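You operate a simulated robot arm through the tools that you are given. There is no shell and no other tool. Be economical: measure what you need, move in short steps, check, and stop when the job is done.

Carry out the task below with a simulated robot arm. There is one attempt and no reset: what you move stays moved.

Task
Rivet the data plate to the blue inspection cover, one stroke a rivet.
Fine: cover on the index table, stroke, index a half turn, stroke; lever up, cover back on its mat, index knob back.

It is judged by the outcome, as a careful person would: the job done as asked, and still so three seconds after it is handed in. It fails if anything else is knocked over, pushed out of place, dropped, spilled or broken. Lids that push on must go on centred and level and be pressed home; caps that screw on are set level and turned clockwise until they are tight.

Robot
A 6-joint arm with a fingered hand, on a carriage that runs on a rail from [-1616, -19] to [524, 6] (x, y) and turns from -197 to 136 degrees about z. Base frame: it is fixed where the carriage stands at the start and does not move with it; the origin is on the floor, on the carriage's upright axis, x ahead of it, y to its left, z up. Units: mm, degrees, N and s.
Its first joint turns from -166.0 to 166.0 degrees. Places, roughly: index knob [600, -500, 900]; index table top [500, -600, 900]; riveter lever [500, -800, 1200]. Payload 4 kg.
Tool frame: the origin (TCP) lies between the finger pads and is the grasp point; the fingertips stand 26 mm ahead of it; z points along the fingers, y is the line along which they close. The gripper opens to 132 mm. The gripper's body begins 73 mm behind the TCP. The gripper is a hand of 4 fingers: y runs from the thumb to the fingers, the wrist lies at [0, 0, -239] in the tool frame, and closing takes about 1.5 s.
Orientation is told as [roll, pitch, yaw] about the base's x, y, z axes, in that order, counted from this pose: with the fingers straight down and closing along the base's y, the tool's x points along the base's -x, its y along +y and its z along -z.

Tools
- The arm moves only by the tool jog_arm. Its argument "targets" is one flat list of numbers, 7 for each row, row after row: the shift along the tool's x, y, z in mm, then the turn, a rotation vector about the tool's x, y, z in degrees, then the finger opening in mm, from 0 to 132. In form: [x, y, z, rx, ry, rz, grip, x, y, z, rx, ry, rz, grip, ...]. A call has 1 to 12 rows; each row is the pose to reach, as a shift and turn from the pose commanded when the call began, along the tool's axes at that moment. Each row takes 0.2 s and may step no farther than 50 mm and 8.6 degrees from the row before; otherwise, or with a gripper value out of range, the whole call is refused. A pose out of reach is approached as far as the arm can. The call stops where the force on the tool passes 40 N (or 10 N more than at its start, if that is more) or the arm is blocked; 0.2 s more then pass. The fingers move at their own pace (about 45 mm/s each) and stop on an object; they squeeze with about 30 N. The grip force told is the motor's: it shows also when the fingers shut on nothing. Time passes only in rows, and 0.2 s behind the last, so rows that repeat a pose let the fingers close. The reply holds the time, the measured pose of the TCP, the force on the tool along the base axes, the opening and the grip force, in the units named above and with some noise, with the torque about the TCP (base axes, N m) and any sound that the robot's microphone picked up.
- Cameras (640 x 400 px; columns grow to the right, rows downward): "scene" is now at [263.7, 112.4, 1428.2]; the picture's right is [-0.84, -0.54, 0.00], its down [-0.13, 0.20, -0.97] and it looks along [0.53, -0.81, -0.24] (base axes); focal length 288 px, centre (320, 200). "wrist" rides on the gripper at [68, 2, -97] in the tool frame; the picture's right is [-0.03, 1.00, 0.00], its down [-0.82, -0.02, -0.58] and it looks along [-0.58, -0.01, 0.82] (tool axes); focal length 270 px, centre (320, 200). There is no depth. A picture from a camera that has moved, and an enlarged one, comes with that camera's place and axes in the base frame and with its lens.
- camera(camera): a new picture of that camera. The clock stands still meanwhile.
- lift_body(by): slides the trunk up (or, below 0, down) by that many mm; the arm and the scene camera ride with it, the base frame stays. It gives what a move gives, with no picture.
- drive_base(legs): drives the robot by 1 to 6 legs, each [ahead, left, turn to the left] in mm, mm and degrees, along the robot's own axes; the way and the turn of a leg run together, so that a leg with both is an arc; at most 1500 mm and 180 degrees a leg. The arm and the cameras ride along, it lands a little off, and it stops where it bumps. It keeps to its track: a leg is cut to what the track allows. It gives what a move gives.
- set_grasp(shape): the hand has 4 fingers and takes this shape, open, in about a second: jaw (thumb against the fingers, like two jaws); tri (thumb and two fingers); tip (a fingertip pinch); poke (one finger out to press); point (the index stretched); flat (the hand flat); cup (the hand cupped); fist (a fist). The gripper value then closes the fingers along that shape, each until it touches; the sizes above hold for jaw. It gives what a move gives, with no picture.
- pan_tilt(pan, tilt): turns the head with the scene camera to pan (to the left, within 143 degrees either way) and tilt (down, from -29 to 69), counted from straight ahead of the robot. It gives what a move gives.
- close_up(camera, box): a new picture of the part [left, top, right, bottom] of that camera's present view, enlarged. The clock stands still meanwhile.
- job_done(): hands the job in; it is judged then, once.

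Work in short steps. Places have to be worked out from the pictures, the camera data and where the tool is seen: move nearer, look again, correct. Check each grasp and each placing, and mend what went wrong. You have 120 turns and 78 pictures in all, those below and enlarged ones among them. Open the gripper and draw the arm clear of the work before you hand the job in, unless the task says otherwise; then end with one line.

The tools are called after ">>>" as a command line: name --argument value ..., lists and objects as JSON in quotes. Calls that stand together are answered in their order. jog_arm: Moves the arm, as the interface text tells. Its arguments: {"type":"object","properties":{"targets":{"type":"array","items":{"type":"number"}}},"required":["targets"]} The other tools are called the same way: lift_body (by) slides the trunk up or down; set_grasp (shape) gives the hand a shape; drive_base (legs) drives the base; pan_tilt (pan, tilt) turns the head that bears the scene camera; camera (camera) takes a picture; close_up (camera, box) takes an enlarged picture of a part of a camera's view; job_done () hands the job in.

At the start:

```text
clock: 0.0
position: [404.3, -360.4, 1327.5]
tool_rot: [0.0, 0.1, 0.0]
force: [0.3, -0.2, 0.2]
wrist_torque: [-0.01, 0.01, 0.02]
grip_width: 132.0
grasp_force: 0.0
shape: jaw
trunk travel left (down, up): [-400.0, 228.0]
robot x, y, heading: [-2.4, 0.5, -0.1]
head pan, tilt: [-57.1, 14.0]
```

scene: 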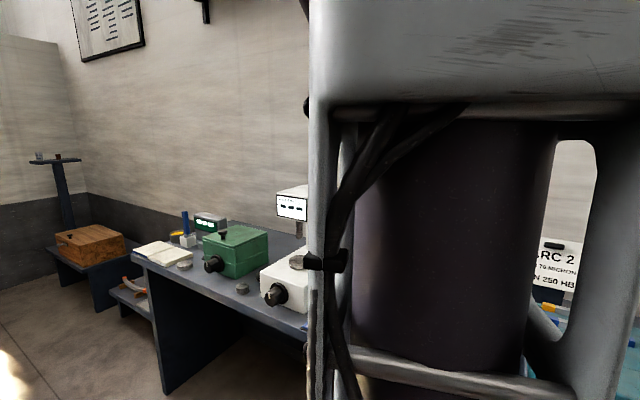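
wrist: 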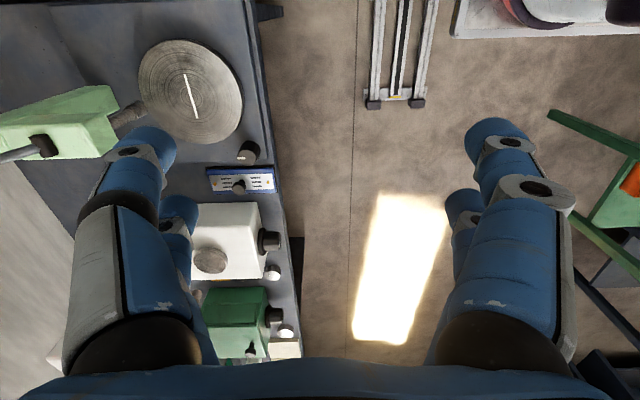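

I start by looking closer at the table area with the wrist camera, and turning the head for a clearer view of the station.

>>> close_up --camera "wrist" --box '[0, 20, 300, 210]'

>>> pan_tilt --pan -75 --tilt 25

>>> camera --camera "scene"

```text
2.11 times, centred on (150, 115) of wrist
camera zoom: at [334.3, -356.9, 1424.4], right [0.03, 1.0, 0.0], down [0.82, -0.02, 0.58], along [0.58, -0.01, -0.82], focal length 569 px, centre (678, 379)
```

zoom: 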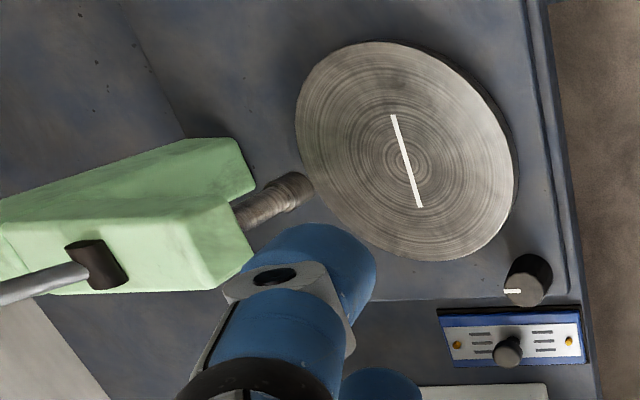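

```text
clock: 0.8
position: [403.2, -360.6, 1327.9]
tool_rot: [0.1, 0.0, 0.0]
force: [0.6, 0.2, -0.4]
wrist_torque: [-0.01, -0.01, -0.02]
grip_width: 132.0
grasp_force: 0.2
shape: jaw
trunk travel left (down, up): [-400.0, 228.0]
robot x, y, heading: [0.6, 1.4, -0.1]
head pan, tilt: [-75.0, 25.0]
```

```text
74 pictures are left
camera scene: at [236.8, 101.8, 1410.4], right [-0.97, -0.26, 0.0], down [-0.11, 0.41, -0.91], along [0.24, -0.88, -0.42], focal length 288 px, centre (320, 200)
```

scene: 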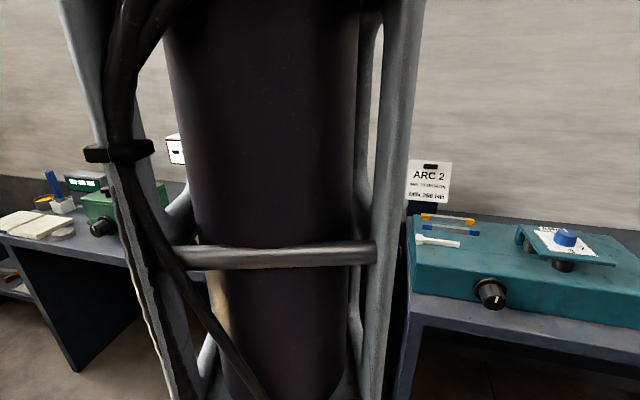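

The blue cover with white plate (gold rivets at both ends, grip knob in the middle) lies by the index knob; the riveter stands beyond the table. I turn the hand 90° so the wrist camera looks toward -y for a better view.

>>> jog_arm --targets '[-10, 0, 0, 0, 0, 8.2, 132, -20, 0, 0, 0, 0, 16.4, 132, -30, 0, 0, 0, 0, 24.6, 132, -40, 0, 0, 0, 0, 32.8, 132, -50, 0, 0, 0, 0, 41, 132, -60, 0, 0, 0, 0, 49.2, 132, -70, 0, 0, 0, 0, 57.4, 132, -80, 0, 0, 0, 0, 65.6, 132, -90, 0, 0, 0, 0, 73.8, 132, -100, 0, 0, 0, 0, 82, 132, -110, 0, 0, 0, 0, 90, 132]'

>>> camera --camera "wrist"

```text
clock: 3.2
position: [514.1, -359.5, 1327.9]
tool_rot: [0.0, -0.1, -90.1]
force: [0.1, -0.2, -0.3]
wrist_torque: [0.0, 0.0, -0.01]
grip_width: 131.8
grasp_force: 0.1
shape: jaw
trunk travel left (down, up): [-400.0, 228.0]
robot x, y, heading: [-1.5, -0.8, -0.1]
head pan, tilt: [-75.0, 25.0]
```

```text
73 pictures are left
camera wrist: at [516.0, -289.8, 1425.1], right [1.0, -0.03, 0.0], down [-0.02, -0.82, 0.58], along [-0.02, -0.58, -0.82], focal length 270 px, centre (320, 200)
```

wrist: 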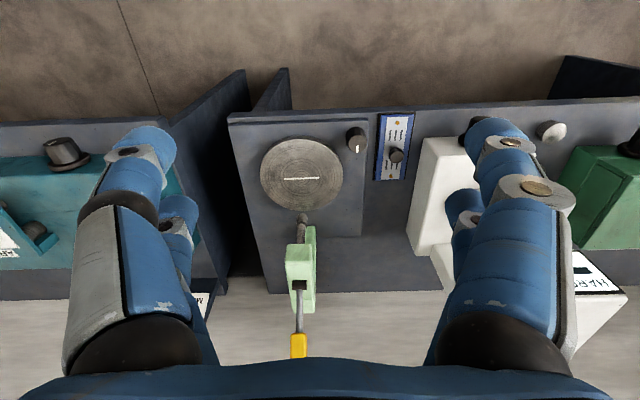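

This view shows it all well; I enlarge the working part.

>>> close_up --camera "wrist" --box '[220, 100, 430, 231]'

>>> close_up --camera "wrist" --box '[230, 200, 390, 370]'

```text
3.05 times, centred on (325, 166) of wrist
camera zoom: at [516.0, -289.8, 1425.1], right [1.0, -0.03, 0.0], down [-0.02, -0.82, 0.58], along [-0.02, -0.58, -0.82], focal length 824 px, centre (305, 305)
```

zoom: 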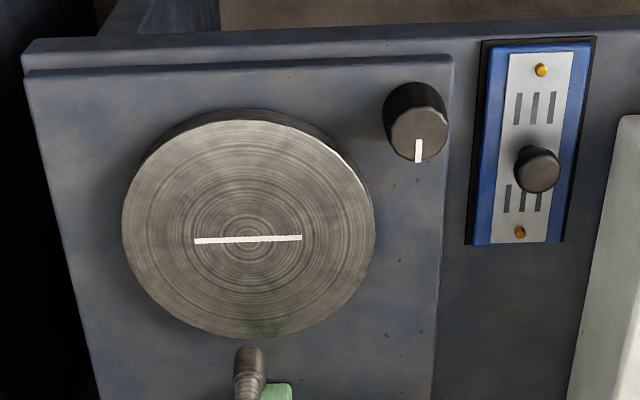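

```text
2.35 times, centred on (310, 285) of wrist
camera zoom: at [516.0, -289.8, 1425.1], right [1.0, -0.03, 0.0], down [-0.02, -0.82, 0.58], along [-0.02, -0.58, -0.82], focal length 636 px, centre (344, 0)
```

zoom: 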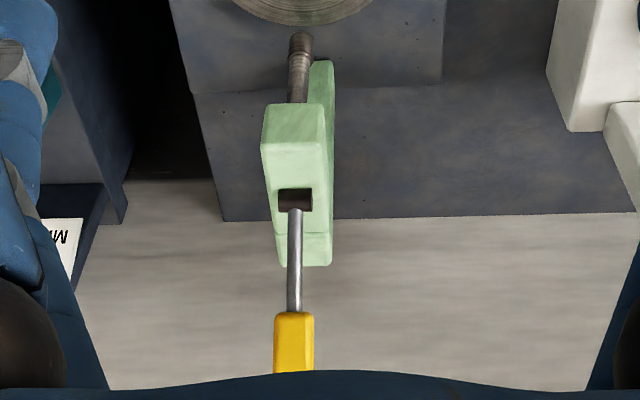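

Rough estimates: table centre ≈(462,-600), ram ≈(460,-663), cover ≈(667,-548) with rivets ±63 along y. I swing the camera to the -x side to look at the riveter sideways and locate ram and lever.

>>> jog_arm --targets '[-26, -24, 7, 0, 0, -8.2, 132, -52, -48, 14, 0, 0, -16.4, 132, -78, -72, 21, 0, 0, -24.6, 132, -104, -96, 28, 0, 0, -32.8, 132, -130, -120, 35, 0, 0, -41, 132, -156, -144, 42, 0, 0, -49.2, 132, -182, -168, 49, 0, 0, -57.4, 132, -208, -192, 56, 0, 0, -65.6, 132, -234, -216, 63, 0, 0, -73.8, 132, -260, -240, 70, 0, 0, -82, 132, -290, -264, 80, 0, 0, -90, 132]'

>>> camera --camera "wrist"

```text
clock: 5.6
position: [287.6, -629.4, 1256.6]
tool_rot: [0.0, 0.3, -7.1]
force: [0.2, -1.3, -0.1]
wrist_torque: [0.04, -0.01, -0.03]
grip_width: 131.7
grasp_force: 0.1
shape: jaw
out of reach, approached as far as the arm can: row 11
trunk travel left (down, up): [-400.0, 228.0]
robot x, y, heading: [2.6, 0.4, 0.1]
head pan, tilt: [-75.0, 25.0]
```

```text
70 pictures are left
camera wrist: at [220.2, -616.6, 1354.0], right [0.15, 0.99, 0.0], down [0.81, -0.12, 0.57], along [0.57, -0.08, -0.82], focal length 270 px, centre (320, 200)
```

wrist: 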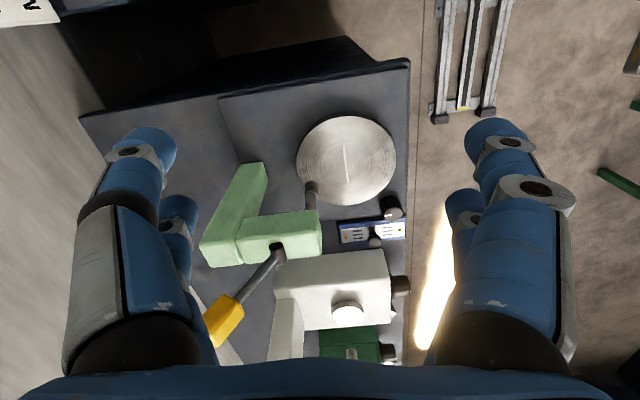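

>>> close_up --camera "wrist" --box '[180, 110, 420, 260]'

>>> close_up --camera "wrist" --box '[180, 210, 340, 370]'

```text
2.67 times, centred on (300, 185) of wrist
camera zoom: at [220.2, -616.6, 1354.0], right [0.15, 0.99, 0.0], down [0.81, -0.12, 0.57], along [0.57, -0.08, -0.82], focal length 721 px, centre (373, 240)
```

zoom: 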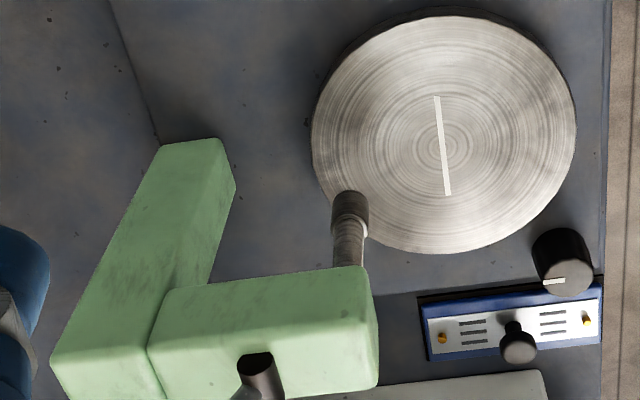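

```text
2.50 times, centred on (260, 290) of wrist
camera zoom: at [220.2, -616.6, 1354.0], right [0.15, 0.99, 0.0], down [0.81, -0.12, 0.57], along [0.57, -0.08, -0.82], focal length 676 px, centre (470, -25)
```

zoom: 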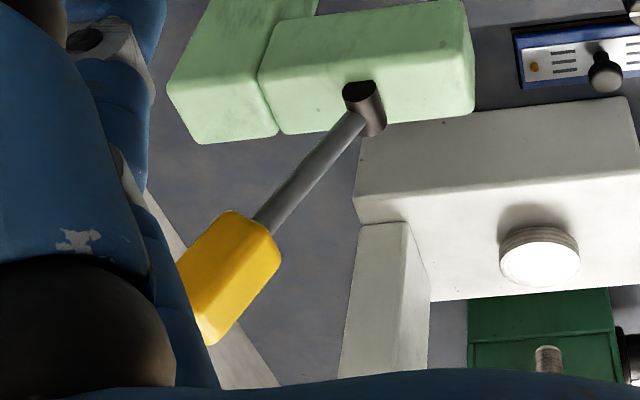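

Triangulated: table centre (463,-601,900), ram axis ≈(463,-666), tip z≈950, lever hub ≈(464,-706,1100) with lever leaning back ~36° toward -y. Now I swing the hand clear, back to yaw -90, then drive the carriage 150 mm ahead for better reach.

>>> jog_arm --targets '[-14, 20, -4, 0, 0, 8.3, 132, -28, 40, -9, 0, 0, 16.6, 132, -41, 60, -13, 0, 0, 24.9, 132, -55, 80, -17, 0, 0, 33.2, 132, -69, 100, -21, 0, 0, 41.5, 132, -83, 120, -26, 0, 0, 49.8, 132, -97, 140, -30, 0, 0, 58, 132, -110, 160, -34, 0, 0, 66.3, 132, -124, 180, -39, 0, 0, 74.6, 132, -138, 199, -43, 0, 0, 82.9, 132]'

>>> drive_base --legs '[[150, 0, 0]]'

```text
clock: 7.8
position: [450.0, -446.0, 1297.8]
tool_rot: [-0.3, 0.0, -90.2]
force: [-0.2, -0.4, 0.9]
wrist_torque: [0.03, -0.02, -0.02]
grip_width: 131.9
grasp_force: 0.0
shape: jaw
trunk travel left (down, up): [-400.0, 228.0]
robot x, y, heading: [1.9, -0.5, -0.4]
head pan, tilt: [-75.0, 25.0]
```

```text
clock: 9.2
position: [594.5, -444.6, 1297.9]
tool_rot: [-0.4, 0.0, -90.0]
force: [0.2, 0.2, 0.8]
wrist_torque: [-0.01, 0.0, 0.0]
grip_width: 132.0
grasp_force: 0.1
shape: jaw
trunk travel left (down, up): [-400.0, 228.0]
robot x, y, heading: [149.1, 1.3, 0.2]
head pan, tilt: [-75.0, 25.0]
```

Carriage now at x≈149. I move above the cover and look closely, also to check clearance to the white unit beside it.

>>> jog_arm --targets '[-10, 18, 25, 0, 0, 0, 132, -20, 36, 50, 0, 0, 0, 132, -30, 54, 75, 0, 0, 0, 132, -40, 72, 100, 0, 0, 0, 120, -40, 72, 100, 0, 0, 0, 100]'

>>> camera --camera "wrist"

```text
clock: 10.4
position: [666.9, -482.9, 1197.3]
tool_rot: [-0.4, 0.1, -90.0]
force: [0.1, 0.3, -0.3]
wrist_torque: [0.0, -0.02, -0.03]
grip_width: 100.3
grasp_force: 0.2
shape: jaw
trunk travel left (down, up): [-400.0, 228.0]
robot x, y, heading: [147.8, 0.2, 0.1]
head pan, tilt: [-75.0, 25.0]
```

```text
67 pictures are left
camera wrist: at [668.6, -412.7, 1293.7], right [1.0, -0.03, -0.01], down [-0.02, -0.82, 0.58], along [-0.02, -0.58, -0.82], focal length 270 px, centre (320, 200)
```

wrist: 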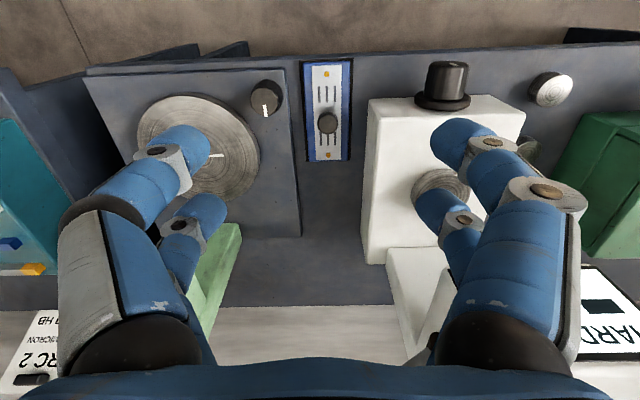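

>>> close_up --camera "wrist" --box '[240, 40, 440, 170]'

```text
3.08 times, centred on (340, 105) of wrist
camera zoom: at [668.6, -412.7, 1293.7], right [1.0, -0.03, -0.01], down [-0.02, -0.82, 0.58], along [-0.02, -0.58, -0.82], focal length 832 px, centre (258, 492)
```

zoom: 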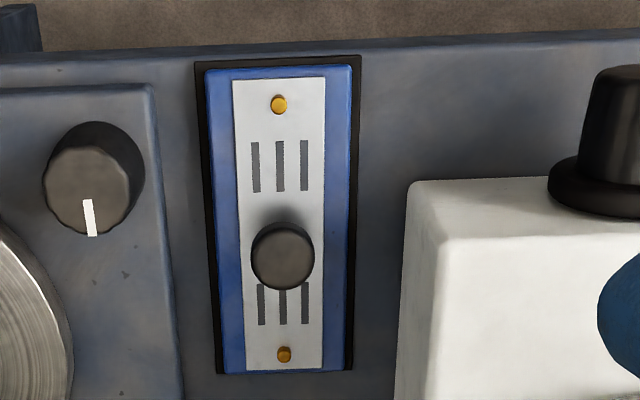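

Refined: cover rivets at (674,-490) and (675,-619), top z≈868, knob centre ≈(675,-555), knob top z≈897; white box's left face x≈742, top 937. I go above the knob with a 70 mm opening.

>>> jog_arm --targets '[-18, 2, 40, 0, 0, 0, 70, -36, 4, 80, 0, 0, 0, 70, -54, 6, 120, 0, 0, 0, 70, -72, 8, 160, 0, 0, 0, 70, -72, 8, 200, 0, 0, 0, 70, -72, 8, 240, 0, 0, 0, 70]'

>>> camera --camera "wrist"

```text
clock: 11.8
position: [676.3, -555.7, 954.8]
tool_rot: [-0.3, 0.1, -90.0]
force: [0.0, -0.9, 0.4]
wrist_torque: [-0.01, 0.01, 0.0]
grip_width: 70.3
grasp_force: 0.1
shape: jaw
trunk travel left (down, up): [-400.0, 228.0]
robot x, y, heading: [146.4, -0.8, 0.2]
head pan, tilt: [-75.0, 25.0]
```

```text
65 pictures are left
camera wrist: at [677.3, -485.6, 1051.2], right [1.0, -0.03, -0.01], down [-0.02, -0.82, 0.58], along [-0.02, -0.58, -0.82], focal length 270 px, centre (320, 200)
```

wrist: 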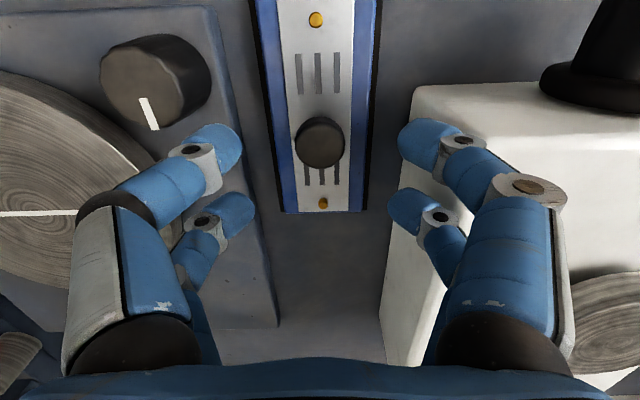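

The hand is centred over the knob, but the right finger knuckles are near the white box. I narrow the opening to 44 mm and look again.

>>> jog_arm --targets '[0, -1, 10, 0, 0, 0, 44, 0, -1, 10, 0, 0, 0, 44, 0, -1, 10, 0, 0, 0, 44]'

>>> camera --camera "wrist"

```text
clock: 12.6
position: [675.5, -557.2, 947.0]
tool_rot: [-0.4, 0.1, -89.9]
force: [0.4, 0.4, 0.0]
wrist_torque: [-0.02, 0.03, 0.01]
grip_width: 44.3
grasp_force: 0.0
shape: jaw
trunk travel left (down, up): [-400.0, 228.0]
robot x, y, heading: [147.5, 3.2, 0.0]
head pan, tilt: [-75.0, 25.0]
```

```text
64 pictures are left
camera wrist: at [676.4, -486.3, 1042.6], right [1.0, -0.03, -0.01], down [-0.02, -0.82, 0.58], along [-0.02, -0.58, -0.82], focal length 270 px, centre (320, 200)
```

wrist: 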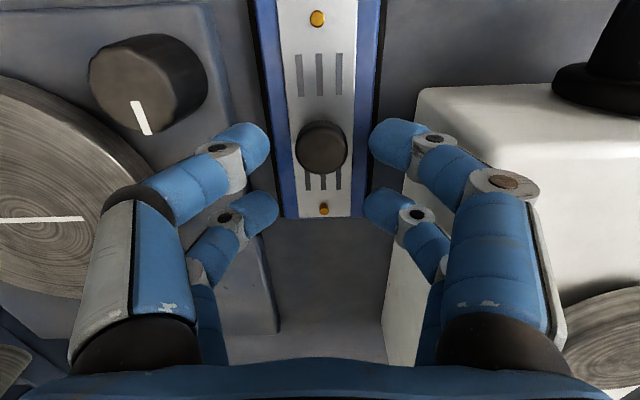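

Knuckles now stay within the box's face. I lower to z≈898 (tips just above the plate) and close.

>>> jog_arm --targets '[1, 0, 20, 0, 0, 0, 44, 2, 0, 38, 0, 0, 0, 44, 2, 0, 48, 0, 0, 0, 44, 2, 0, 48, 0, 0, 0, 0, 2, 0, 48, 0, 0, 0, 0, 2, 0, 48, 0, 0, 0, 0, 2, 0, 48, 0, 0, 0, 0]'

>>> camera --camera "wrist"

```text
clock: 14.2
position: [672.7, -554.2, 899.6]
tool_rot: [-0.3, 0.0, -90.0]
force: [-0.8, 0.4, -2.5]
wrist_torque: [0.08, 0.01, -0.03]
grip_width: 0.0
grasp_force: 30.1
shape: jaw
trunk travel left (down, up): [-400.0, 228.0]
robot x, y, heading: [145.5, 1.2, -0.2]
head pan, tilt: [-75.0, 25.0]
```

```text
63 pictures are left
camera wrist: at [674.3, -484.3, 995.9], right [1.0, -0.03, -0.01], down [-0.02, -0.82, 0.58], along [-0.02, -0.58, -0.82], focal length 270 px, centre (320, 200)
```

wrist: 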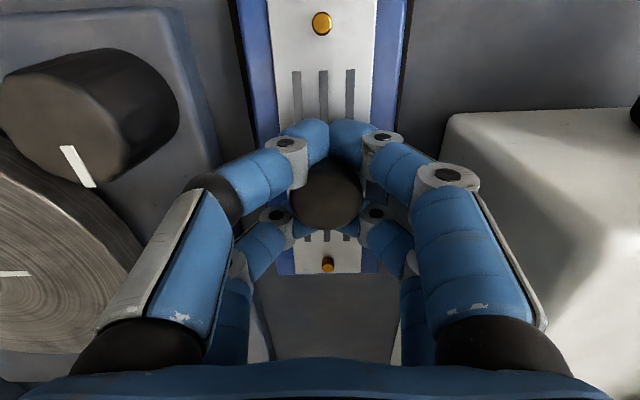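

The fingers closed past the knob: it sits in the gap between the finger pairs — not a real grip. I reopen, rise, and try the "tri" shape.

>>> jog_arm --targets '[0, 0, 0, 0, 0, 0, 44, 0, 0, 0, 0, 0, 0, 44, 0, 0, 0, 0, 0, 0, 44, 0, 0, -40, 0, 0, 0, 44, 0, 0, -80, 0, 0, 0, 44, 0, 0, -100, 0, 0, 0, 44]'

>>> set_grasp --shape "tri"

>>> camera --camera "wrist"

```text
clock: 15.6
position: [671.5, -555.6, 997.5]
tool_rot: [-0.3, 0.0, -90.0]
force: [0.0, 0.3, -0.2]
wrist_torque: [0.01, 0.0, -0.03]
grip_width: 43.9
grasp_force: 0.2
shape: jaw
trunk travel left (down, up): [-400.0, 228.0]
robot x, y, heading: [146.0, -0.0, -0.1]
head pan, tilt: [-75.0, 25.0]
```

```text
clock: 16.5
position: [671.5, -554.7, 996.6]
tool_rot: [-0.2, 0.0, -89.9]
force: [0.9, 0.4, -0.9]
wrist_torque: [0.04, 0.0, -0.02]
grip_width: 131.9
grasp_force: 0.1
shape: tri
trunk travel left (down, up): [-400.0, 228.0]
robot x, y, heading: [147.2, 2.1, 0.1]
head pan, tilt: [-75.0, 25.0]
```

```text
62 pictures are left
camera wrist: at [674.2, -485.2, 1093.8], right [1.0, -0.03, -0.01], down [-0.02, -0.82, 0.58], along [-0.02, -0.58, -0.82], focal length 270 px, centre (320, 200)
```

wrist: 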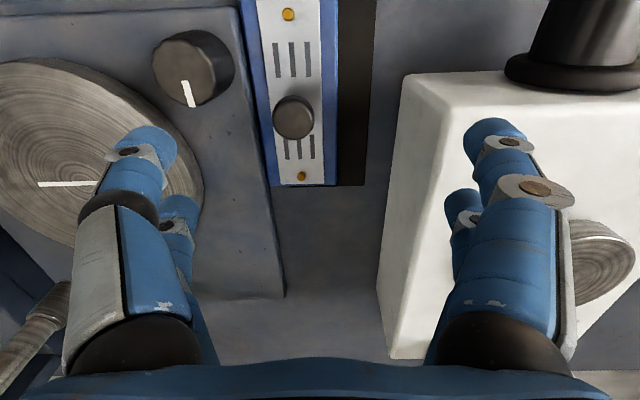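

The cover got shifted left on its mat on reopening (I'll put it back properly at the end). I test in the air how "tri" closes.

>>> jog_arm --targets '[0, 0, -20, 0, 0, 0, 30, 0, 0, -20, 0, 0, 0, 30, 0, 0, -20, 0, 0, 0, 30, 0, 0, -20, 0, 0, 0, 30, 0, 0, -20, 0, 0, 0, 30, 0, 0, -20, 0, 0, 0, 30, 0, 0, -20, 0, 0, 0, 30]'

>>> camera --camera "wrist"

```text
clock: 18.1
position: [671.8, -555.4, 1015.8]
tool_rot: [-0.3, 0.1, -90.0]
force: [0.1, 0.3, -0.1]
wrist_torque: [0.0, 0.0, -0.01]
grip_width: 30.6
grasp_force: 0.1
shape: tri
trunk travel left (down, up): [-400.0, 228.0]
robot x, y, heading: [145.4, -0.1, 0.2]
head pan, tilt: [-75.0, 25.0]
```

```text
61 pictures are left
camera wrist: at [673.7, -485.2, 1113.6], right [1.0, -0.03, -0.01], down [-0.02, -0.82, 0.58], along [-0.02, -0.58, -0.82], focal length 270 px, centre (320, 200)
```

wrist: 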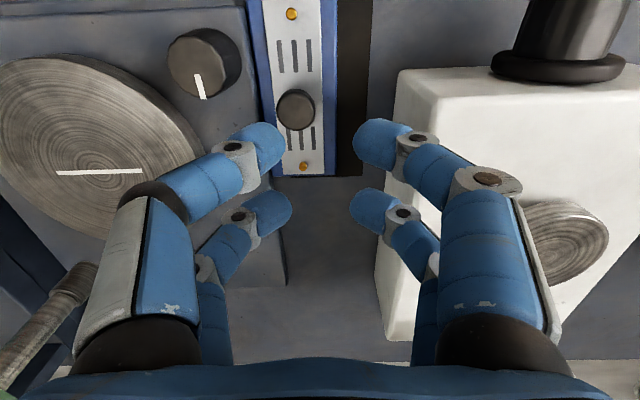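

"tri" keeps the same paired layout. I look at the "tip" shape, closed partly.

>>> set_grasp --shape "tip"

>>> jog_arm --targets '[0, 0, 0, 0, 0, 0, 30, 0, 0, 0, 0, 0, 0, 30, 0, 0, 0, 0, 0, 0, 30, 0, 0, 0, 0, 0, 0, 30, 0, 0, 0, 0, 0, 0, 30, 0, 0, 0, 0, 0, 0, 30, 0, 0, 0, 0, 0, 0, 30]'

>>> camera --camera "wrist"

```text
clock: 19.0
position: [671.5, -555.4, 1017.3]
tool_rot: [-0.3, -0.1, -90.0]
force: [-0.1, 0.4, 0.3]
wrist_torque: [-0.03, 0.02, 0.03]
grip_width: 132.2
grasp_force: 0.2
shape: tip
trunk travel left (down, up): [-400.0, 228.0]
robot x, y, heading: [146.0, 1.9, 0.1]
head pan, tilt: [-75.0, 25.0]
```

```text
clock: 20.6
position: [671.4, -555.7, 1016.4]
tool_rot: [-0.3, 0.0, -90.0]
force: [-0.4, -0.2, 0.8]
wrist_torque: [-0.01, 0.02, -0.02]
grip_width: 30.1
grasp_force: 0.1
shape: tip
trunk travel left (down, up): [-400.0, 228.0]
robot x, y, heading: [143.7, 1.4, 0.2]
head pan, tilt: [-75.0, 25.0]
```

```text
60 pictures are left
camera wrist: at [673.7, -485.2, 1113.6], right [1.0, -0.03, -0.01], down [-0.02, -0.82, 0.58], along [-0.02, -0.58, -0.82], focal length 270 px, centre (320, 200)
```

wrist: 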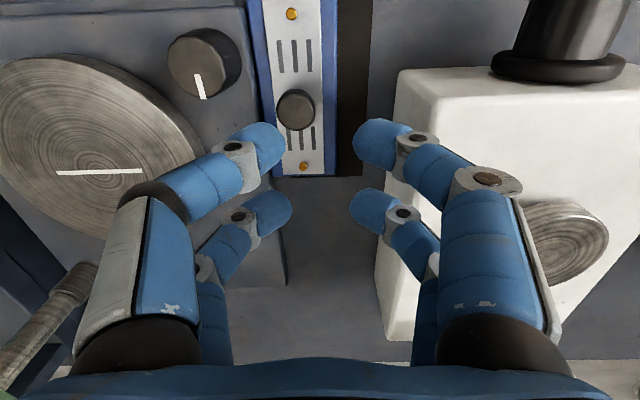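

The hand looks the same in each shape: two finger pairs at tool x≈±19, with the knob falling between. So I'll pinch the knob with the rear pair by offsetting the hand 19 mm toward +y (which also gives more room to the riveter). Knob is now at ≈(651,-552).

>>> set_grasp --shape "jaw"

>>> jog_arm --targets '[10, -10, 0, 0, 0, 0, 50, 22, -20, 0, 0, 0, 0, 50, 22, -20, 20, 0, 0, 0, 50, 22, -20, 40, 0, 0, 0, 50, 22, -20, 60, 0, 0, 0, 50, 22, -20, 60, 0, 0, 0, 50, 22, -20, 60, 0, 0, 0, 50]'

>>> camera --camera "wrist"

```text
clock: 21.5
position: [673.9, -555.4, 1015.5]
tool_rot: [-0.3, 0.1, -89.9]
force: [0.7, -0.2, -0.5]
wrist_torque: [0.01, 0.04, -0.02]
grip_width: 131.8
grasp_force: 0.0
shape: jaw
trunk travel left (down, up): [-400.0, 228.0]
robot x, y, heading: [146.1, -0.5, -0.1]
head pan, tilt: [-75.0, 25.0]
```

```text
clock: 23.1
position: [652.4, -532.6, 958.2]
tool_rot: [-0.3, 0.0, -90.0]
force: [-0.1, 0.6, -0.3]
wrist_torque: [-0.01, 0.03, 0.0]
grip_width: 50.5
grasp_force: 0.1
shape: jaw
trunk travel left (down, up): [-400.0, 228.0]
robot x, y, heading: [145.1, 2.3, -0.0]
head pan, tilt: [-75.0, 25.0]
```

```text
59 pictures are left
camera wrist: at [654.9, -463.1, 1055.4], right [1.0, -0.03, -0.01], down [-0.02, -0.82, 0.58], along [-0.02, -0.58, -0.82], focal length 270 px, centre (320, 200)
```

wrist: 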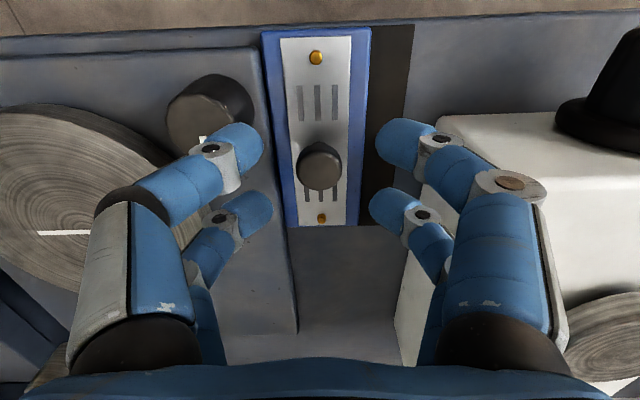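

Knob at ≈(651,-552), cap top z≈886; rear pair lies right over it. Lower 61 mm and close.

>>> jog_arm --targets '[0, -1, 25, 0, 0, 0, 50, 0, -1, 50, 0, 0, 0, 50, 0, -1, 61, 0, 0, 0, 50, 0, -1, 61, 0, 0, 0, 0, 0, -1, 61, 0, 0, 0, 0, 0, -1, 61, 0, 0, 0, 0, 0, -1, 61, 0, 0, 0, 0, 0, -1, 61, 0, 0, 0, 0]'

>>> camera --camera "wrist"

```text
clock: 24.9
position: [651.2, -532.6, 897.1]
tool_rot: [-0.4, 0.1, -90.0]
force: [2.7, 0.3, -3.8]
wrist_torque: [0.09, -0.1, 0.01]
grip_width: 13.8
grasp_force: 29.5
shape: jaw
trunk travel left (down, up): [-400.0, 228.0]
robot x, y, heading: [148.7, -2.7, -0.0]
head pan, tilt: [-75.0, 25.0]
```

```text
58 pictures are left
camera wrist: at [654.0, -462.5, 994.9], right [1.0, -0.03, -0.01], down [-0.02, -0.82, 0.58], along [-0.02, -0.58, -0.82], focal length 270 px, centre (320, 200)
```

wrist: 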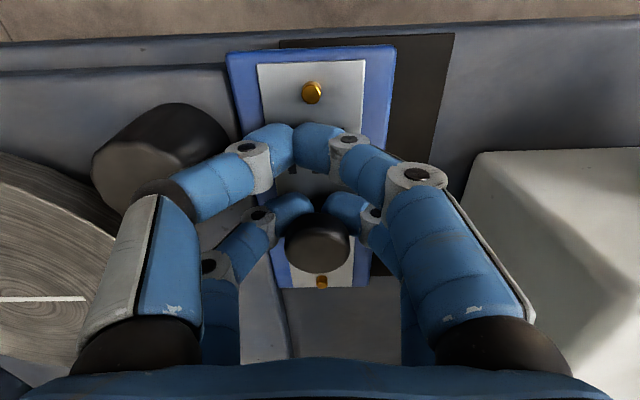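

The pinch caught only the knob's front side and squeezed it 6 mm away; rear pair is really at tool x≈-12. I open fully, rise a bit, and look again.

>>> jog_arm --targets '[0, 0, 0, 0, 0, 0, 56, 0, 0, 0, 0, 0, 0, 56, 0, 0, 0, 0, 0, 0, 56, 0, 0, 0, 0, 0, 0, 56, 0, 0, -20, 0, 0, 0, 56, 0, 0, -45, 0, 0, 0, 56]'

>>> camera --camera "wrist"

```text
clock: 26.3
position: [652.2, -530.7, 942.6]
tool_rot: [-0.5, 0.0, -90.1]
force: [0.4, -0.6, 0.2]
wrist_torque: [0.01, 0.02, -0.01]
grip_width: 55.4
grasp_force: 0.0
shape: jaw
trunk travel left (down, up): [-400.0, 228.0]
robot x, y, heading: [144.9, 1.4, -0.1]
head pan, tilt: [-75.0, 25.0]
```

```text
57 pictures are left
camera wrist: at [652.4, -461.7, 1039.9], right [1.0, -0.03, -0.01], down [-0.02, -0.82, 0.58], along [-0.02, -0.58, -0.82], focal length 270 px, centre (320, 200)
```

wrist: 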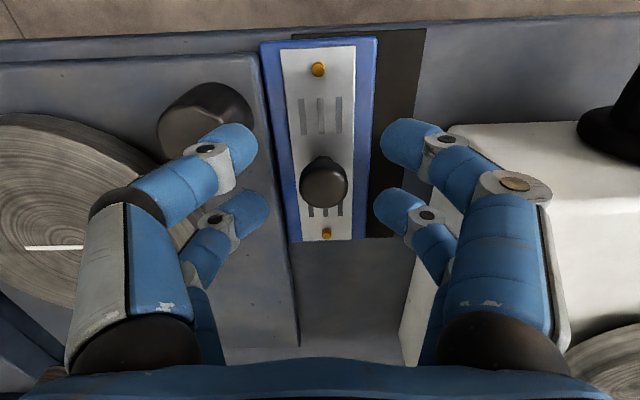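

Cover centre now (651,-555). I shift the hand 12 mm toward -y, lower and close.

>>> jog_arm --targets '[-12, -1, 0, 0, 0, 0, 56, -12, -1, 25, 0, 0, 0, 56, -12, -1, 46, 0, 0, 0, 56, -12, -1, 46, 0, 0, 0, 20, -12, -1, 46, 0, 0, 0, 10, -12, -1, 46, 0, 0, 0, 0, -12, -1, 46, 0, 0, 0, 0, -12, -1, 46, 0, 0, 0, 0]'

>>> camera --camera "wrist"

```text
clock: 28.1
position: [650.5, -544.2, 897.1]
tool_rot: [-0.3, 0.0, -90.0]
force: [-1.0, -0.2, -3.2]
wrist_torque: [-0.04, 0.01, 0.02]
grip_width: 4.9
grasp_force: 30.3
shape: jaw
trunk travel left (down, up): [-400.0, 228.0]
robot x, y, heading: [147.5, 3.5, 0.0]
head pan, tilt: [-75.0, 25.0]
```

```text
56 pictures are left
camera wrist: at [651.6, -473.2, 993.8], right [1.0, -0.03, -0.01], down [-0.02, -0.82, 0.58], along [-0.02, -0.58, -0.82], focal length 270 px, centre (320, 200)
```

wrist: 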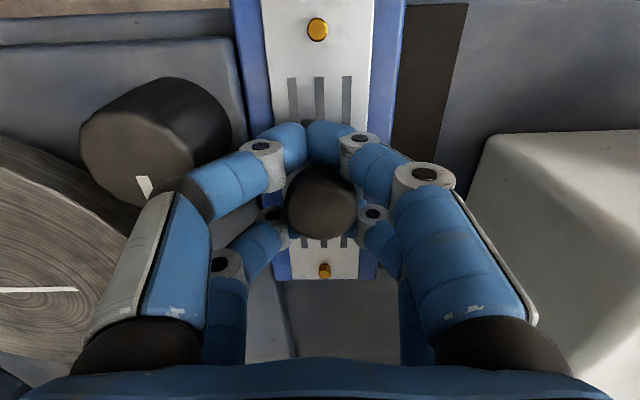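

Fingers have closed on the knob's stem under the cap. I lift 40 mm as a test and look.

>>> jog_arm --targets '[0, 0, -8, 0, 0, 0, 0, 0, 0, -16, 0, 0, 0, 0, 0, 0, -28, 0, 0, 0, 0, 0, 0, -40, 0, 0, 0, 0, 0, 0, -40, 0, 0, 0, 0]'

>>> camera --camera "wrist"

```text
clock: 29.3
position: [649.1, -544.7, 936.6]
tool_rot: [-0.3, 0.0, -90.1]
force: [0.3, 0.4, -3.3]
wrist_torque: [0.01, 0.02, 0.0]
grip_width: 4.8
grasp_force: 30.2
shape: jaw
trunk travel left (down, up): [-400.0, 228.0]
robot x, y, heading: [147.5, 0.0, -0.1]
head pan, tilt: [-75.0, 25.0]
```

```text
55 pictures are left
camera wrist: at [651.7, -474.1, 1034.1], right [1.0, -0.03, -0.01], down [-0.02, -0.82, 0.58], along [-0.02, -0.58, -0.82], focal length 270 px, centre (320, 200)
```

wrist: 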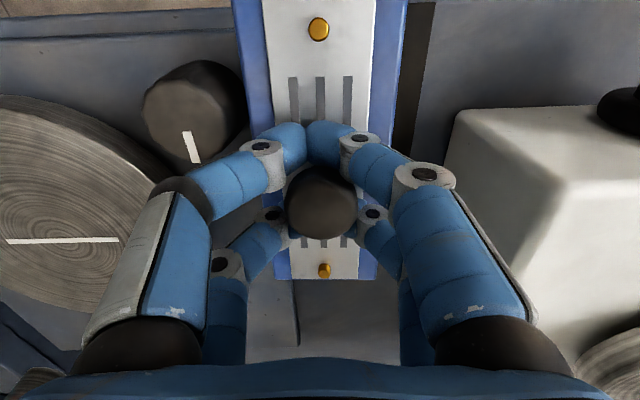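

Lifted level with the cover centred under the TCP (plate top ≈17 mm below TCP). I raise it over the index knob and carry it to (463,-535), clear in front of the ram.

>>> jog_arm --targets '[0, 0, -35, 0, 0, 0, 0, 0, 0, -74, 0, 0, 0, 0, 2, -30, -74, 0, 0, 0, 0, 4, -62, -74, 0, 0, 0, 0, 6, -94, -74, 0, 0, 0, 0, 8, -126, -74, 0, 0, 0, 0, 10, -158, -74, 0, 0, 0, 0, 10, -178, -74, 0, 0, 0, 0, 10, -187, -74, 0, 0, 0, 0, 10, -187, -74, 0, 0, 0, 0]'

>>> camera --camera "wrist"

```text
clock: 31.5
position: [465.6, -533.2, 1011.4]
tool_rot: [-0.2, 0.1, -90.0]
force: [0.1, -0.5, -2.9]
wrist_torque: [0.04, 0.03, -0.01]
grip_width: 5.0
grasp_force: 30.1
shape: jaw
trunk travel left (down, up): [-400.0, 228.0]
robot x, y, heading: [142.6, 0.7, -0.0]
head pan, tilt: [-75.0, 25.0]
```

```text
54 pictures are left
camera wrist: at [466.8, -463.9, 1109.2], right [1.0, -0.03, -0.01], down [-0.02, -0.82, 0.58], along [-0.02, -0.58, -0.82], focal length 270 px, centre (320, 200)
```

wrist: 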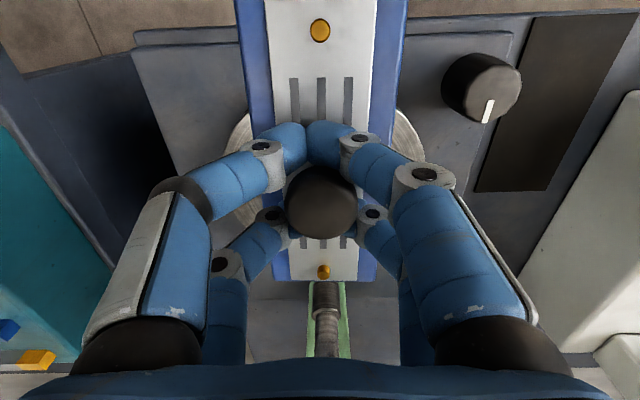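

Ram at x≈464, tip z≈953. I lower to TCP z≈954 (cover bottom above disc, plate top below the ram) and slide in slowly to y=-601.

>>> jog_arm --targets '[0, -1, 20, 0, 0, 0, 0, 0, -2, 40, 0, 0, 0, 0, 0, -2, 57, 0, 0, 0, 0, -10, -2, 57, 0, 0, 0, 0, -20, -2, 57, 0, 0, 0, 0, -30, -2, 57, 0, 0, 0, 0, -30, -2, 57, 0, 0, 0, 0]'

>>> camera --camera "wrist"

```text
clock: 33.1
position: [460.3, -563.7, 954.8]
tool_rot: [-0.2, 0.0, -89.9]
force: [1.1, 0.6, -3.2]
wrist_torque: [0.01, 0.01, 0.01]
grip_width: 5.0
grasp_force: 30.3
shape: jaw
trunk travel left (down, up): [-400.0, 228.0]
robot x, y, heading: [143.2, -0.6, 0.2]
head pan, tilt: [-75.0, 25.0]
```

```text
53 pictures are left
camera wrist: at [462.4, -493.9, 1052.1], right [1.0, -0.03, -0.01], down [-0.02, -0.82, 0.58], along [-0.02, -0.58, -0.82], focal length 270 px, centre (320, 200)
```

wrist: 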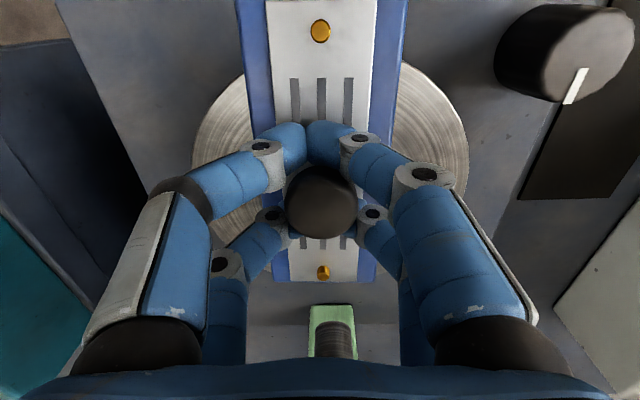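

Ram and disc centre read x≈465.5, so I correct +5 in x while sliding in the last 37 mm.

>>> jog_arm --targets '[-8, 5, 0, 0, 0, 0, 0, -16, 5, 0, 0, 0, 0, -24, 5, 0, 0, 0, 0, -31, 5, 0, 0, 0, 0, -37, 5, 0, 0, 0, 0, -37, 5, 0, 0, 0, 0]'

>>> camera --camera "wrist"

```text
refused: targets must hold 7 numbers for each row
```

```text
52 pictures are left
camera wrist: at [462.4, -493.9, 1052.1], right [1.0, -0.03, -0.01], down [-0.02, -0.82, 0.58], along [-0.02, -0.58, -0.82], focal length 270 px, centre (320, 200)
```

wrist: 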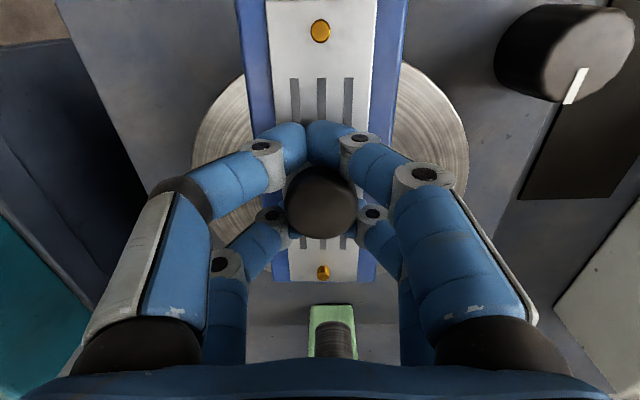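

I miscounted the row values; repeating the slide with correct rows.

>>> jog_arm --targets '[-8, 5, 0, 0, 0, 0, 0, -16, 5, 0, 0, 0, 0, 0, -24, 5, 0, 0, 0, 0, 0, -31, 5, 0, 0, 0, 0, 0, -37, 5, 0, 0, 0, 0, 0, -37, 5, 0, 0, 0, 0, 0]'

>>> camera --camera "wrist"

```text
clock: 34.5
position: [467.0, -604.3, 954.8]
tool_rot: [-0.3, 0.0, -90.0]
force: [-0.1, -0.7, -2.8]
wrist_torque: [0.02, 0.0, 0.03]
grip_width: 5.0
grasp_force: 30.4
shape: jaw
trunk travel left (down, up): [-400.0, 228.0]
robot x, y, heading: [146.8, -0.7, 0.1]
head pan, tilt: [-75.0, 25.0]
```

```text
51 pictures are left
camera wrist: at [467.9, -533.5, 1052.3], right [1.0, -0.03, -0.01], down [-0.02, -0.82, 0.58], along [-0.02, -0.58, -0.82], focal length 270 px, centre (320, 200)
```

wrist: 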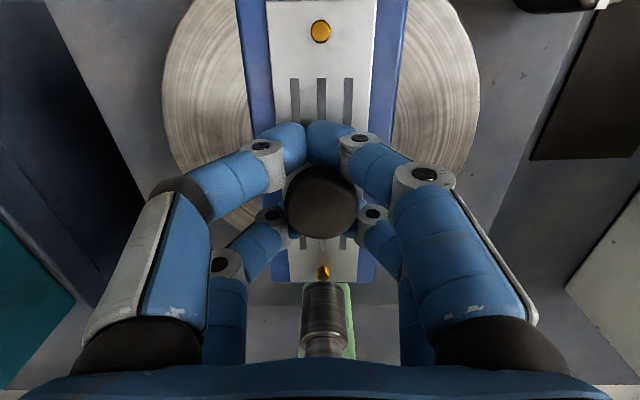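

Rivet sits right under the ram tip. I nudge +2 in y and lower in small steps, watching force.

>>> jog_arm --targets '[2, 0, 4, 0, 0, 0, 0, 2, 0, 8, 0, 0, 0, 0, 2, 0, 11, 0, 0, 0, 0, 2, 0, 14, 0, 0, 0, 0, 2, 0, 14, 0, 0, 0, 0]'

```text
clock: 35.7
position: [466.3, -599.6, 940.4]
tool_rot: [-0.2, 0.0, -89.9]
force: [0.3, 1.1, -3.0]
wrist_torque: [0.02, 0.01, 0.0]
grip_width: 4.9
grasp_force: 30.5
shape: jaw
trunk travel left (down, up): [-400.0, 228.0]
robot x, y, heading: [143.1, 2.4, -0.1]
head pan, tilt: [-75.0, 25.0]
```

>>> jog_arm --targets '[-1, 0, 2, 0, 0, 0, 0, -1, 0, 4, 0, 0, 0, 0, -1, 0, 6, 0, 0, 0, 0, -1, 0, 6, 0, 0, 0, 0]'

>>> camera --camera "wrist"

```text
clock: 36.7
position: [465.6, -599.4, 934.1]
tool_rot: [-0.3, 0.1, -89.9]
force: [0.0, 0.4, -2.6]
wrist_torque: [0.09, 0.02, -0.01]
grip_width: 5.0
grasp_force: 30.6
shape: jaw
trunk travel left (down, up): [-400.0, 228.0]
robot x, y, heading: [149.2, 2.5, 0.2]
head pan, tilt: [-75.0, 25.0]
```

```text
50 pictures are left
camera wrist: at [467.5, -529.9, 1031.7], right [1.0, -0.03, -0.01], down [-0.02, -0.82, 0.58], along [-0.02, -0.58, -0.82], focal length 270 px, centre (320, 200)
```

wrist: 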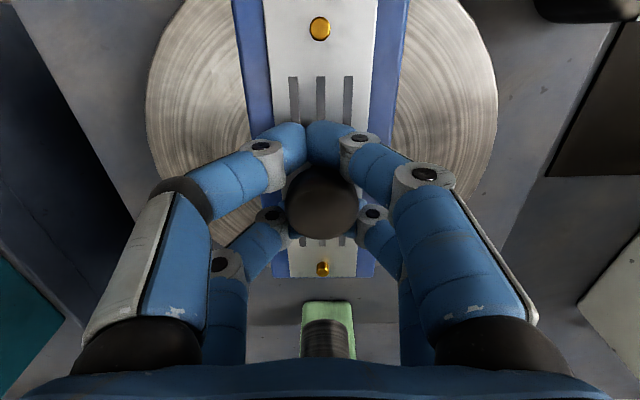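

Still hanging (−2.6 N). Continue down 2 mm at a time.

>>> jog_arm --targets '[-1, 0, 2, 0, 0, 0, 0, -1, 0, 4, 0, 0, 0, 0, -1, 0, 6, 0, 0, 0, 0, -1, 0, 6, 0, 0, 0, 0]'

```text
clock: 37.7
position: [466.5, -601.5, 929.2]
tool_rot: [-0.2, 0.0, -90.0]
force: [0.6, 0.5, -1.9]
wrist_torque: [0.02, 0.02, -0.01]
grip_width: 4.7
grasp_force: 29.7
shape: jaw
trunk travel left (down, up): [-400.0, 228.0]
robot x, y, heading: [147.5, 1.5, 0.2]
head pan, tilt: [-75.0, 25.0]
```

>>> jog_arm --targets '[0, 0, 1, 0, 0, 0, 0, 0, 0, 2, 0, 0, 0, 0, 0, 0, 3, 0, 0, 0, 0, 0, 0, 3, 0, 0, 0, 0]'

>>> camera --camera "wrist"

```text
clock: 38.7
position: [465.1, -600.4, 928.4]
tool_rot: [-0.3, -0.3, -90.0]
force: [1.5, -3.7, 26.5]
wrist_torque: [0.47, 0.21, -0.03]
grip_width: 5.3
grasp_force: 30.0
shape: jaw
trunk travel left (down, up): [-400.0, 228.0]
robot x, y, heading: [144.9, 0.6, -0.0]
head pan, tilt: [-75.0, 25.0]
```

```text
49 pictures are left
camera wrist: at [467.5, -531.2, 1025.3], right [1.0, -0.03, 0.0], down [-0.02, -0.81, 0.58], along [-0.02, -0.58, -0.81], focal length 270 px, centre (320, 200)
```

wrist: 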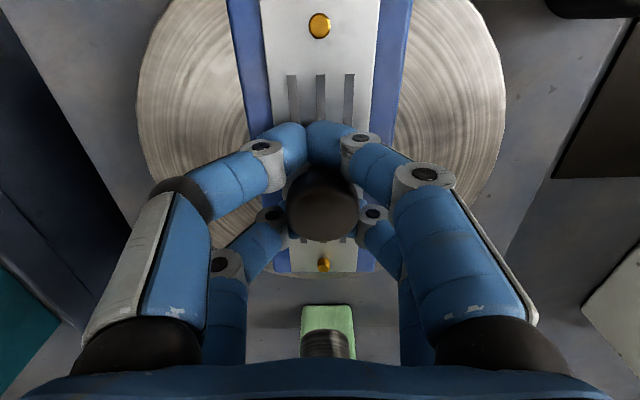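

Firm contact: the cover sits on the disc. I ease up 2 mm, then open gradually while rising slightly so the uncurling tips don't press on the plate.

>>> jog_arm --targets '[0, 0, -3, 0, 0, 0, 5, 0, 0, -3, 0, 0, 0, 18, 0, 0, -5, 0, 0, 0, 34, 0, 0, -9, 0, 0, 0, 50, 0, 0, -13, 0, 0, 0, 56, 0, 0, -16, 0, 0, 0, 56, 0, 0, -16, 0, 0, 0, 56]'

>>> camera --camera "wrist"

```text
clock: 40.3
position: [464.5, -602.1, 943.6]
tool_rot: [-0.4, 0.0, -90.0]
force: [0.5, 0.6, 0.2]
wrist_torque: [0.0, -0.01, 0.01]
grip_width: 55.7
grasp_force: 0.0
shape: jaw
trunk travel left (down, up): [-400.0, 228.0]
robot x, y, heading: [144.7, 1.5, 0.0]
head pan, tilt: [-75.0, 25.0]
```

```text
48 pictures are left
camera wrist: at [467.1, -531.4, 1040.1], right [1.0, -0.03, -0.01], down [-0.02, -0.82, 0.58], along [-0.02, -0.58, -0.82], focal length 270 px, centre (320, 200)
```

wrist: 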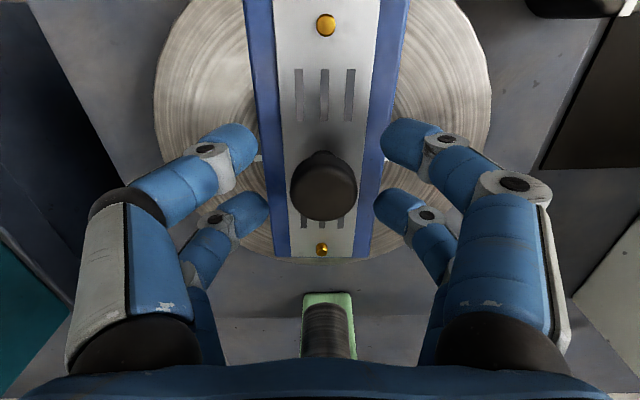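

Cover rests on the disc, centred ≈(466,-601), turned ~2°. I withdraw up and back and take a careful look at rivet versus ram.

>>> jog_arm --targets '[5, 0, -30, 0, 0, 0, 60, 15, 0, -60, 0, 0, 0, 70, 35, 0, -100, 0, 0, 0, 70, 55, 0, -140, 0, 0, 0, 70, 75, 0, -180, 0, 0, 0, 70, 75, 0, -180, 0, 0, 0, 70]'

>>> close_up --camera "wrist" --box '[200, 40, 440, 340]'

```text
clock: 41.7
position: [469.5, -521.3, 1122.1]
tool_rot: [-0.3, -0.1, -89.9]
force: [0.3, -0.1, 0.0]
wrist_torque: [-0.03, -0.04, -0.04]
grip_width: 69.5
grasp_force: 0.1
shape: jaw
trunk travel left (down, up): [-400.0, 228.0]
robot x, y, heading: [144.7, 1.8, 0.0]
head pan, tilt: [-75.0, 25.0]
```

```text
1.33 times, centred on (320, 190) of wrist
camera zoom: at [470.3, -452.5, 1218.3], right [1.0, -0.03, -0.01], down [-0.02, -0.82, 0.58], along [-0.02, -0.58, -0.82], focal length 360 px, centre (320, 213)
```

zoom: 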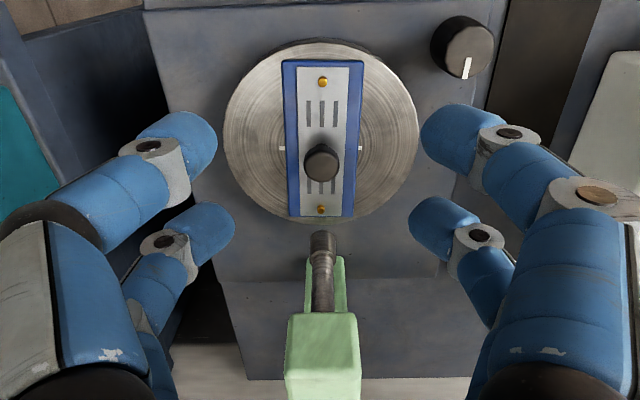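

Cover well centred, rivet under the ram. Now the lever: I raise the hand to z≈1340 and move toward it for a refined view.

>>> jog_arm --targets '[0, 0, -45, 0, 0, 0, 70, 0, 0, -90, 0, 0, 0, 70, 0, 0, -135, 0, 0, 0, 70, 0, 0, -180, 0, 0, 0, 70, 0, 0, -225, 0, 0, 0, 70, -40, -4, -235, 0, 0, 0, 70, -80, -4, -235, 0, 0, 0, 70, -110, -4, -235, 0, 0, 0, 70]'

>>> camera --camera "wrist"

```text
clock: 43.5
position: [465.4, -617.2, 1349.0]
tool_rot: [-0.3, -0.2, -90.0]
force: [-0.3, -0.1, 0.0]
wrist_torque: [-0.02, -0.01, -0.04]
grip_width: 69.6
grasp_force: 0.1
shape: jaw
out of reach, approached as far as the arm can: row 8
trunk travel left (down, up): [-400.0, 228.0]
robot x, y, heading: [144.6, 4.1, -0.2]
head pan, tilt: [-75.0, 25.0]
```

```text
46 pictures are left
camera wrist: at [467.5, -547.2, 1445.7], right [1.0, -0.03, -0.01], down [-0.02, -0.81, 0.58], along [-0.02, -0.58, -0.81], focal length 270 px, centre (320, 200)
```

wrist: 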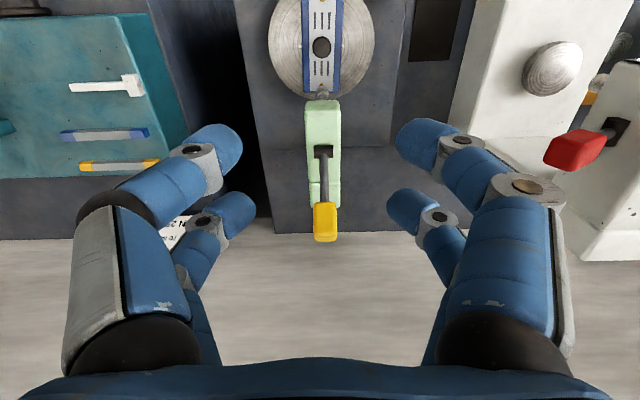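

The high wrist is at its reach limit, so I'll raise the trunk. First an enlarged look at lever and slot.

>>> close_up --camera "wrist" --box '[250, 80, 400, 260]'

>>> lift_body --by 180

```text
2.22 times, centred on (325, 170) of wrist
camera zoom: at [467.5, -547.2, 1445.7], right [1.0, -0.03, -0.01], down [-0.02, -0.81, 0.58], along [-0.02, -0.58, -0.81], focal length 601 px, centre (309, 267)
```

zoom: 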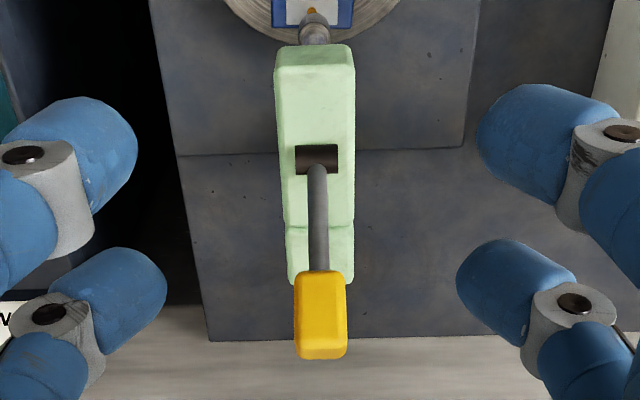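

```text
clock: 45.5
position: [356.3, -616.4, 1529.8]
tool_rot: [-0.3, -0.1, -90.0]
force: [-0.7, -0.1, -0.1]
wrist_torque: [0.0, 0.0, -0.01]
grip_width: 69.5
grasp_force: 0.1
shape: jaw
trunk travel left (down, up): [-580.0, 48.0]
robot x, y, heading: [143.9, 1.3, -0.2]
head pan, tilt: [-75.0, 25.0]
```

Handle centre ≈(466,-765,1190), 28 mm wide. The x reading jumped after the lift, so I re-read with a null move.

>>> jog_arm --targets '[0, 0, 5, 0, 0, 0, 70]'

>>> camera --camera "wrist"

```text
clock: 45.9
position: [356.4, -615.6, 1525.6]
tool_rot: [-0.4, -0.2, -90.0]
force: [0.2, -0.3, 0.5]
wrist_torque: [0.01, -0.01, -0.03]
grip_width: 69.4
grasp_force: 0.1
shape: jaw
trunk travel left (down, up): [-580.0, 48.0]
robot x, y, heading: [148.6, 0.0, 0.0]
head pan, tilt: [-75.0, 25.0]
```

```text
44 pictures are left
camera wrist: at [357.3, -545.7, 1621.4], right [1.0, -0.03, -0.01], down [-0.02, -0.81, 0.58], along [-0.02, -0.58, -0.81], focal length 270 px, centre (320, 200)
```

wrist: 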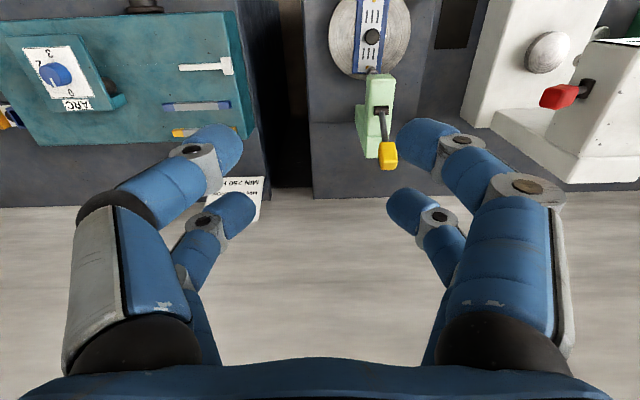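

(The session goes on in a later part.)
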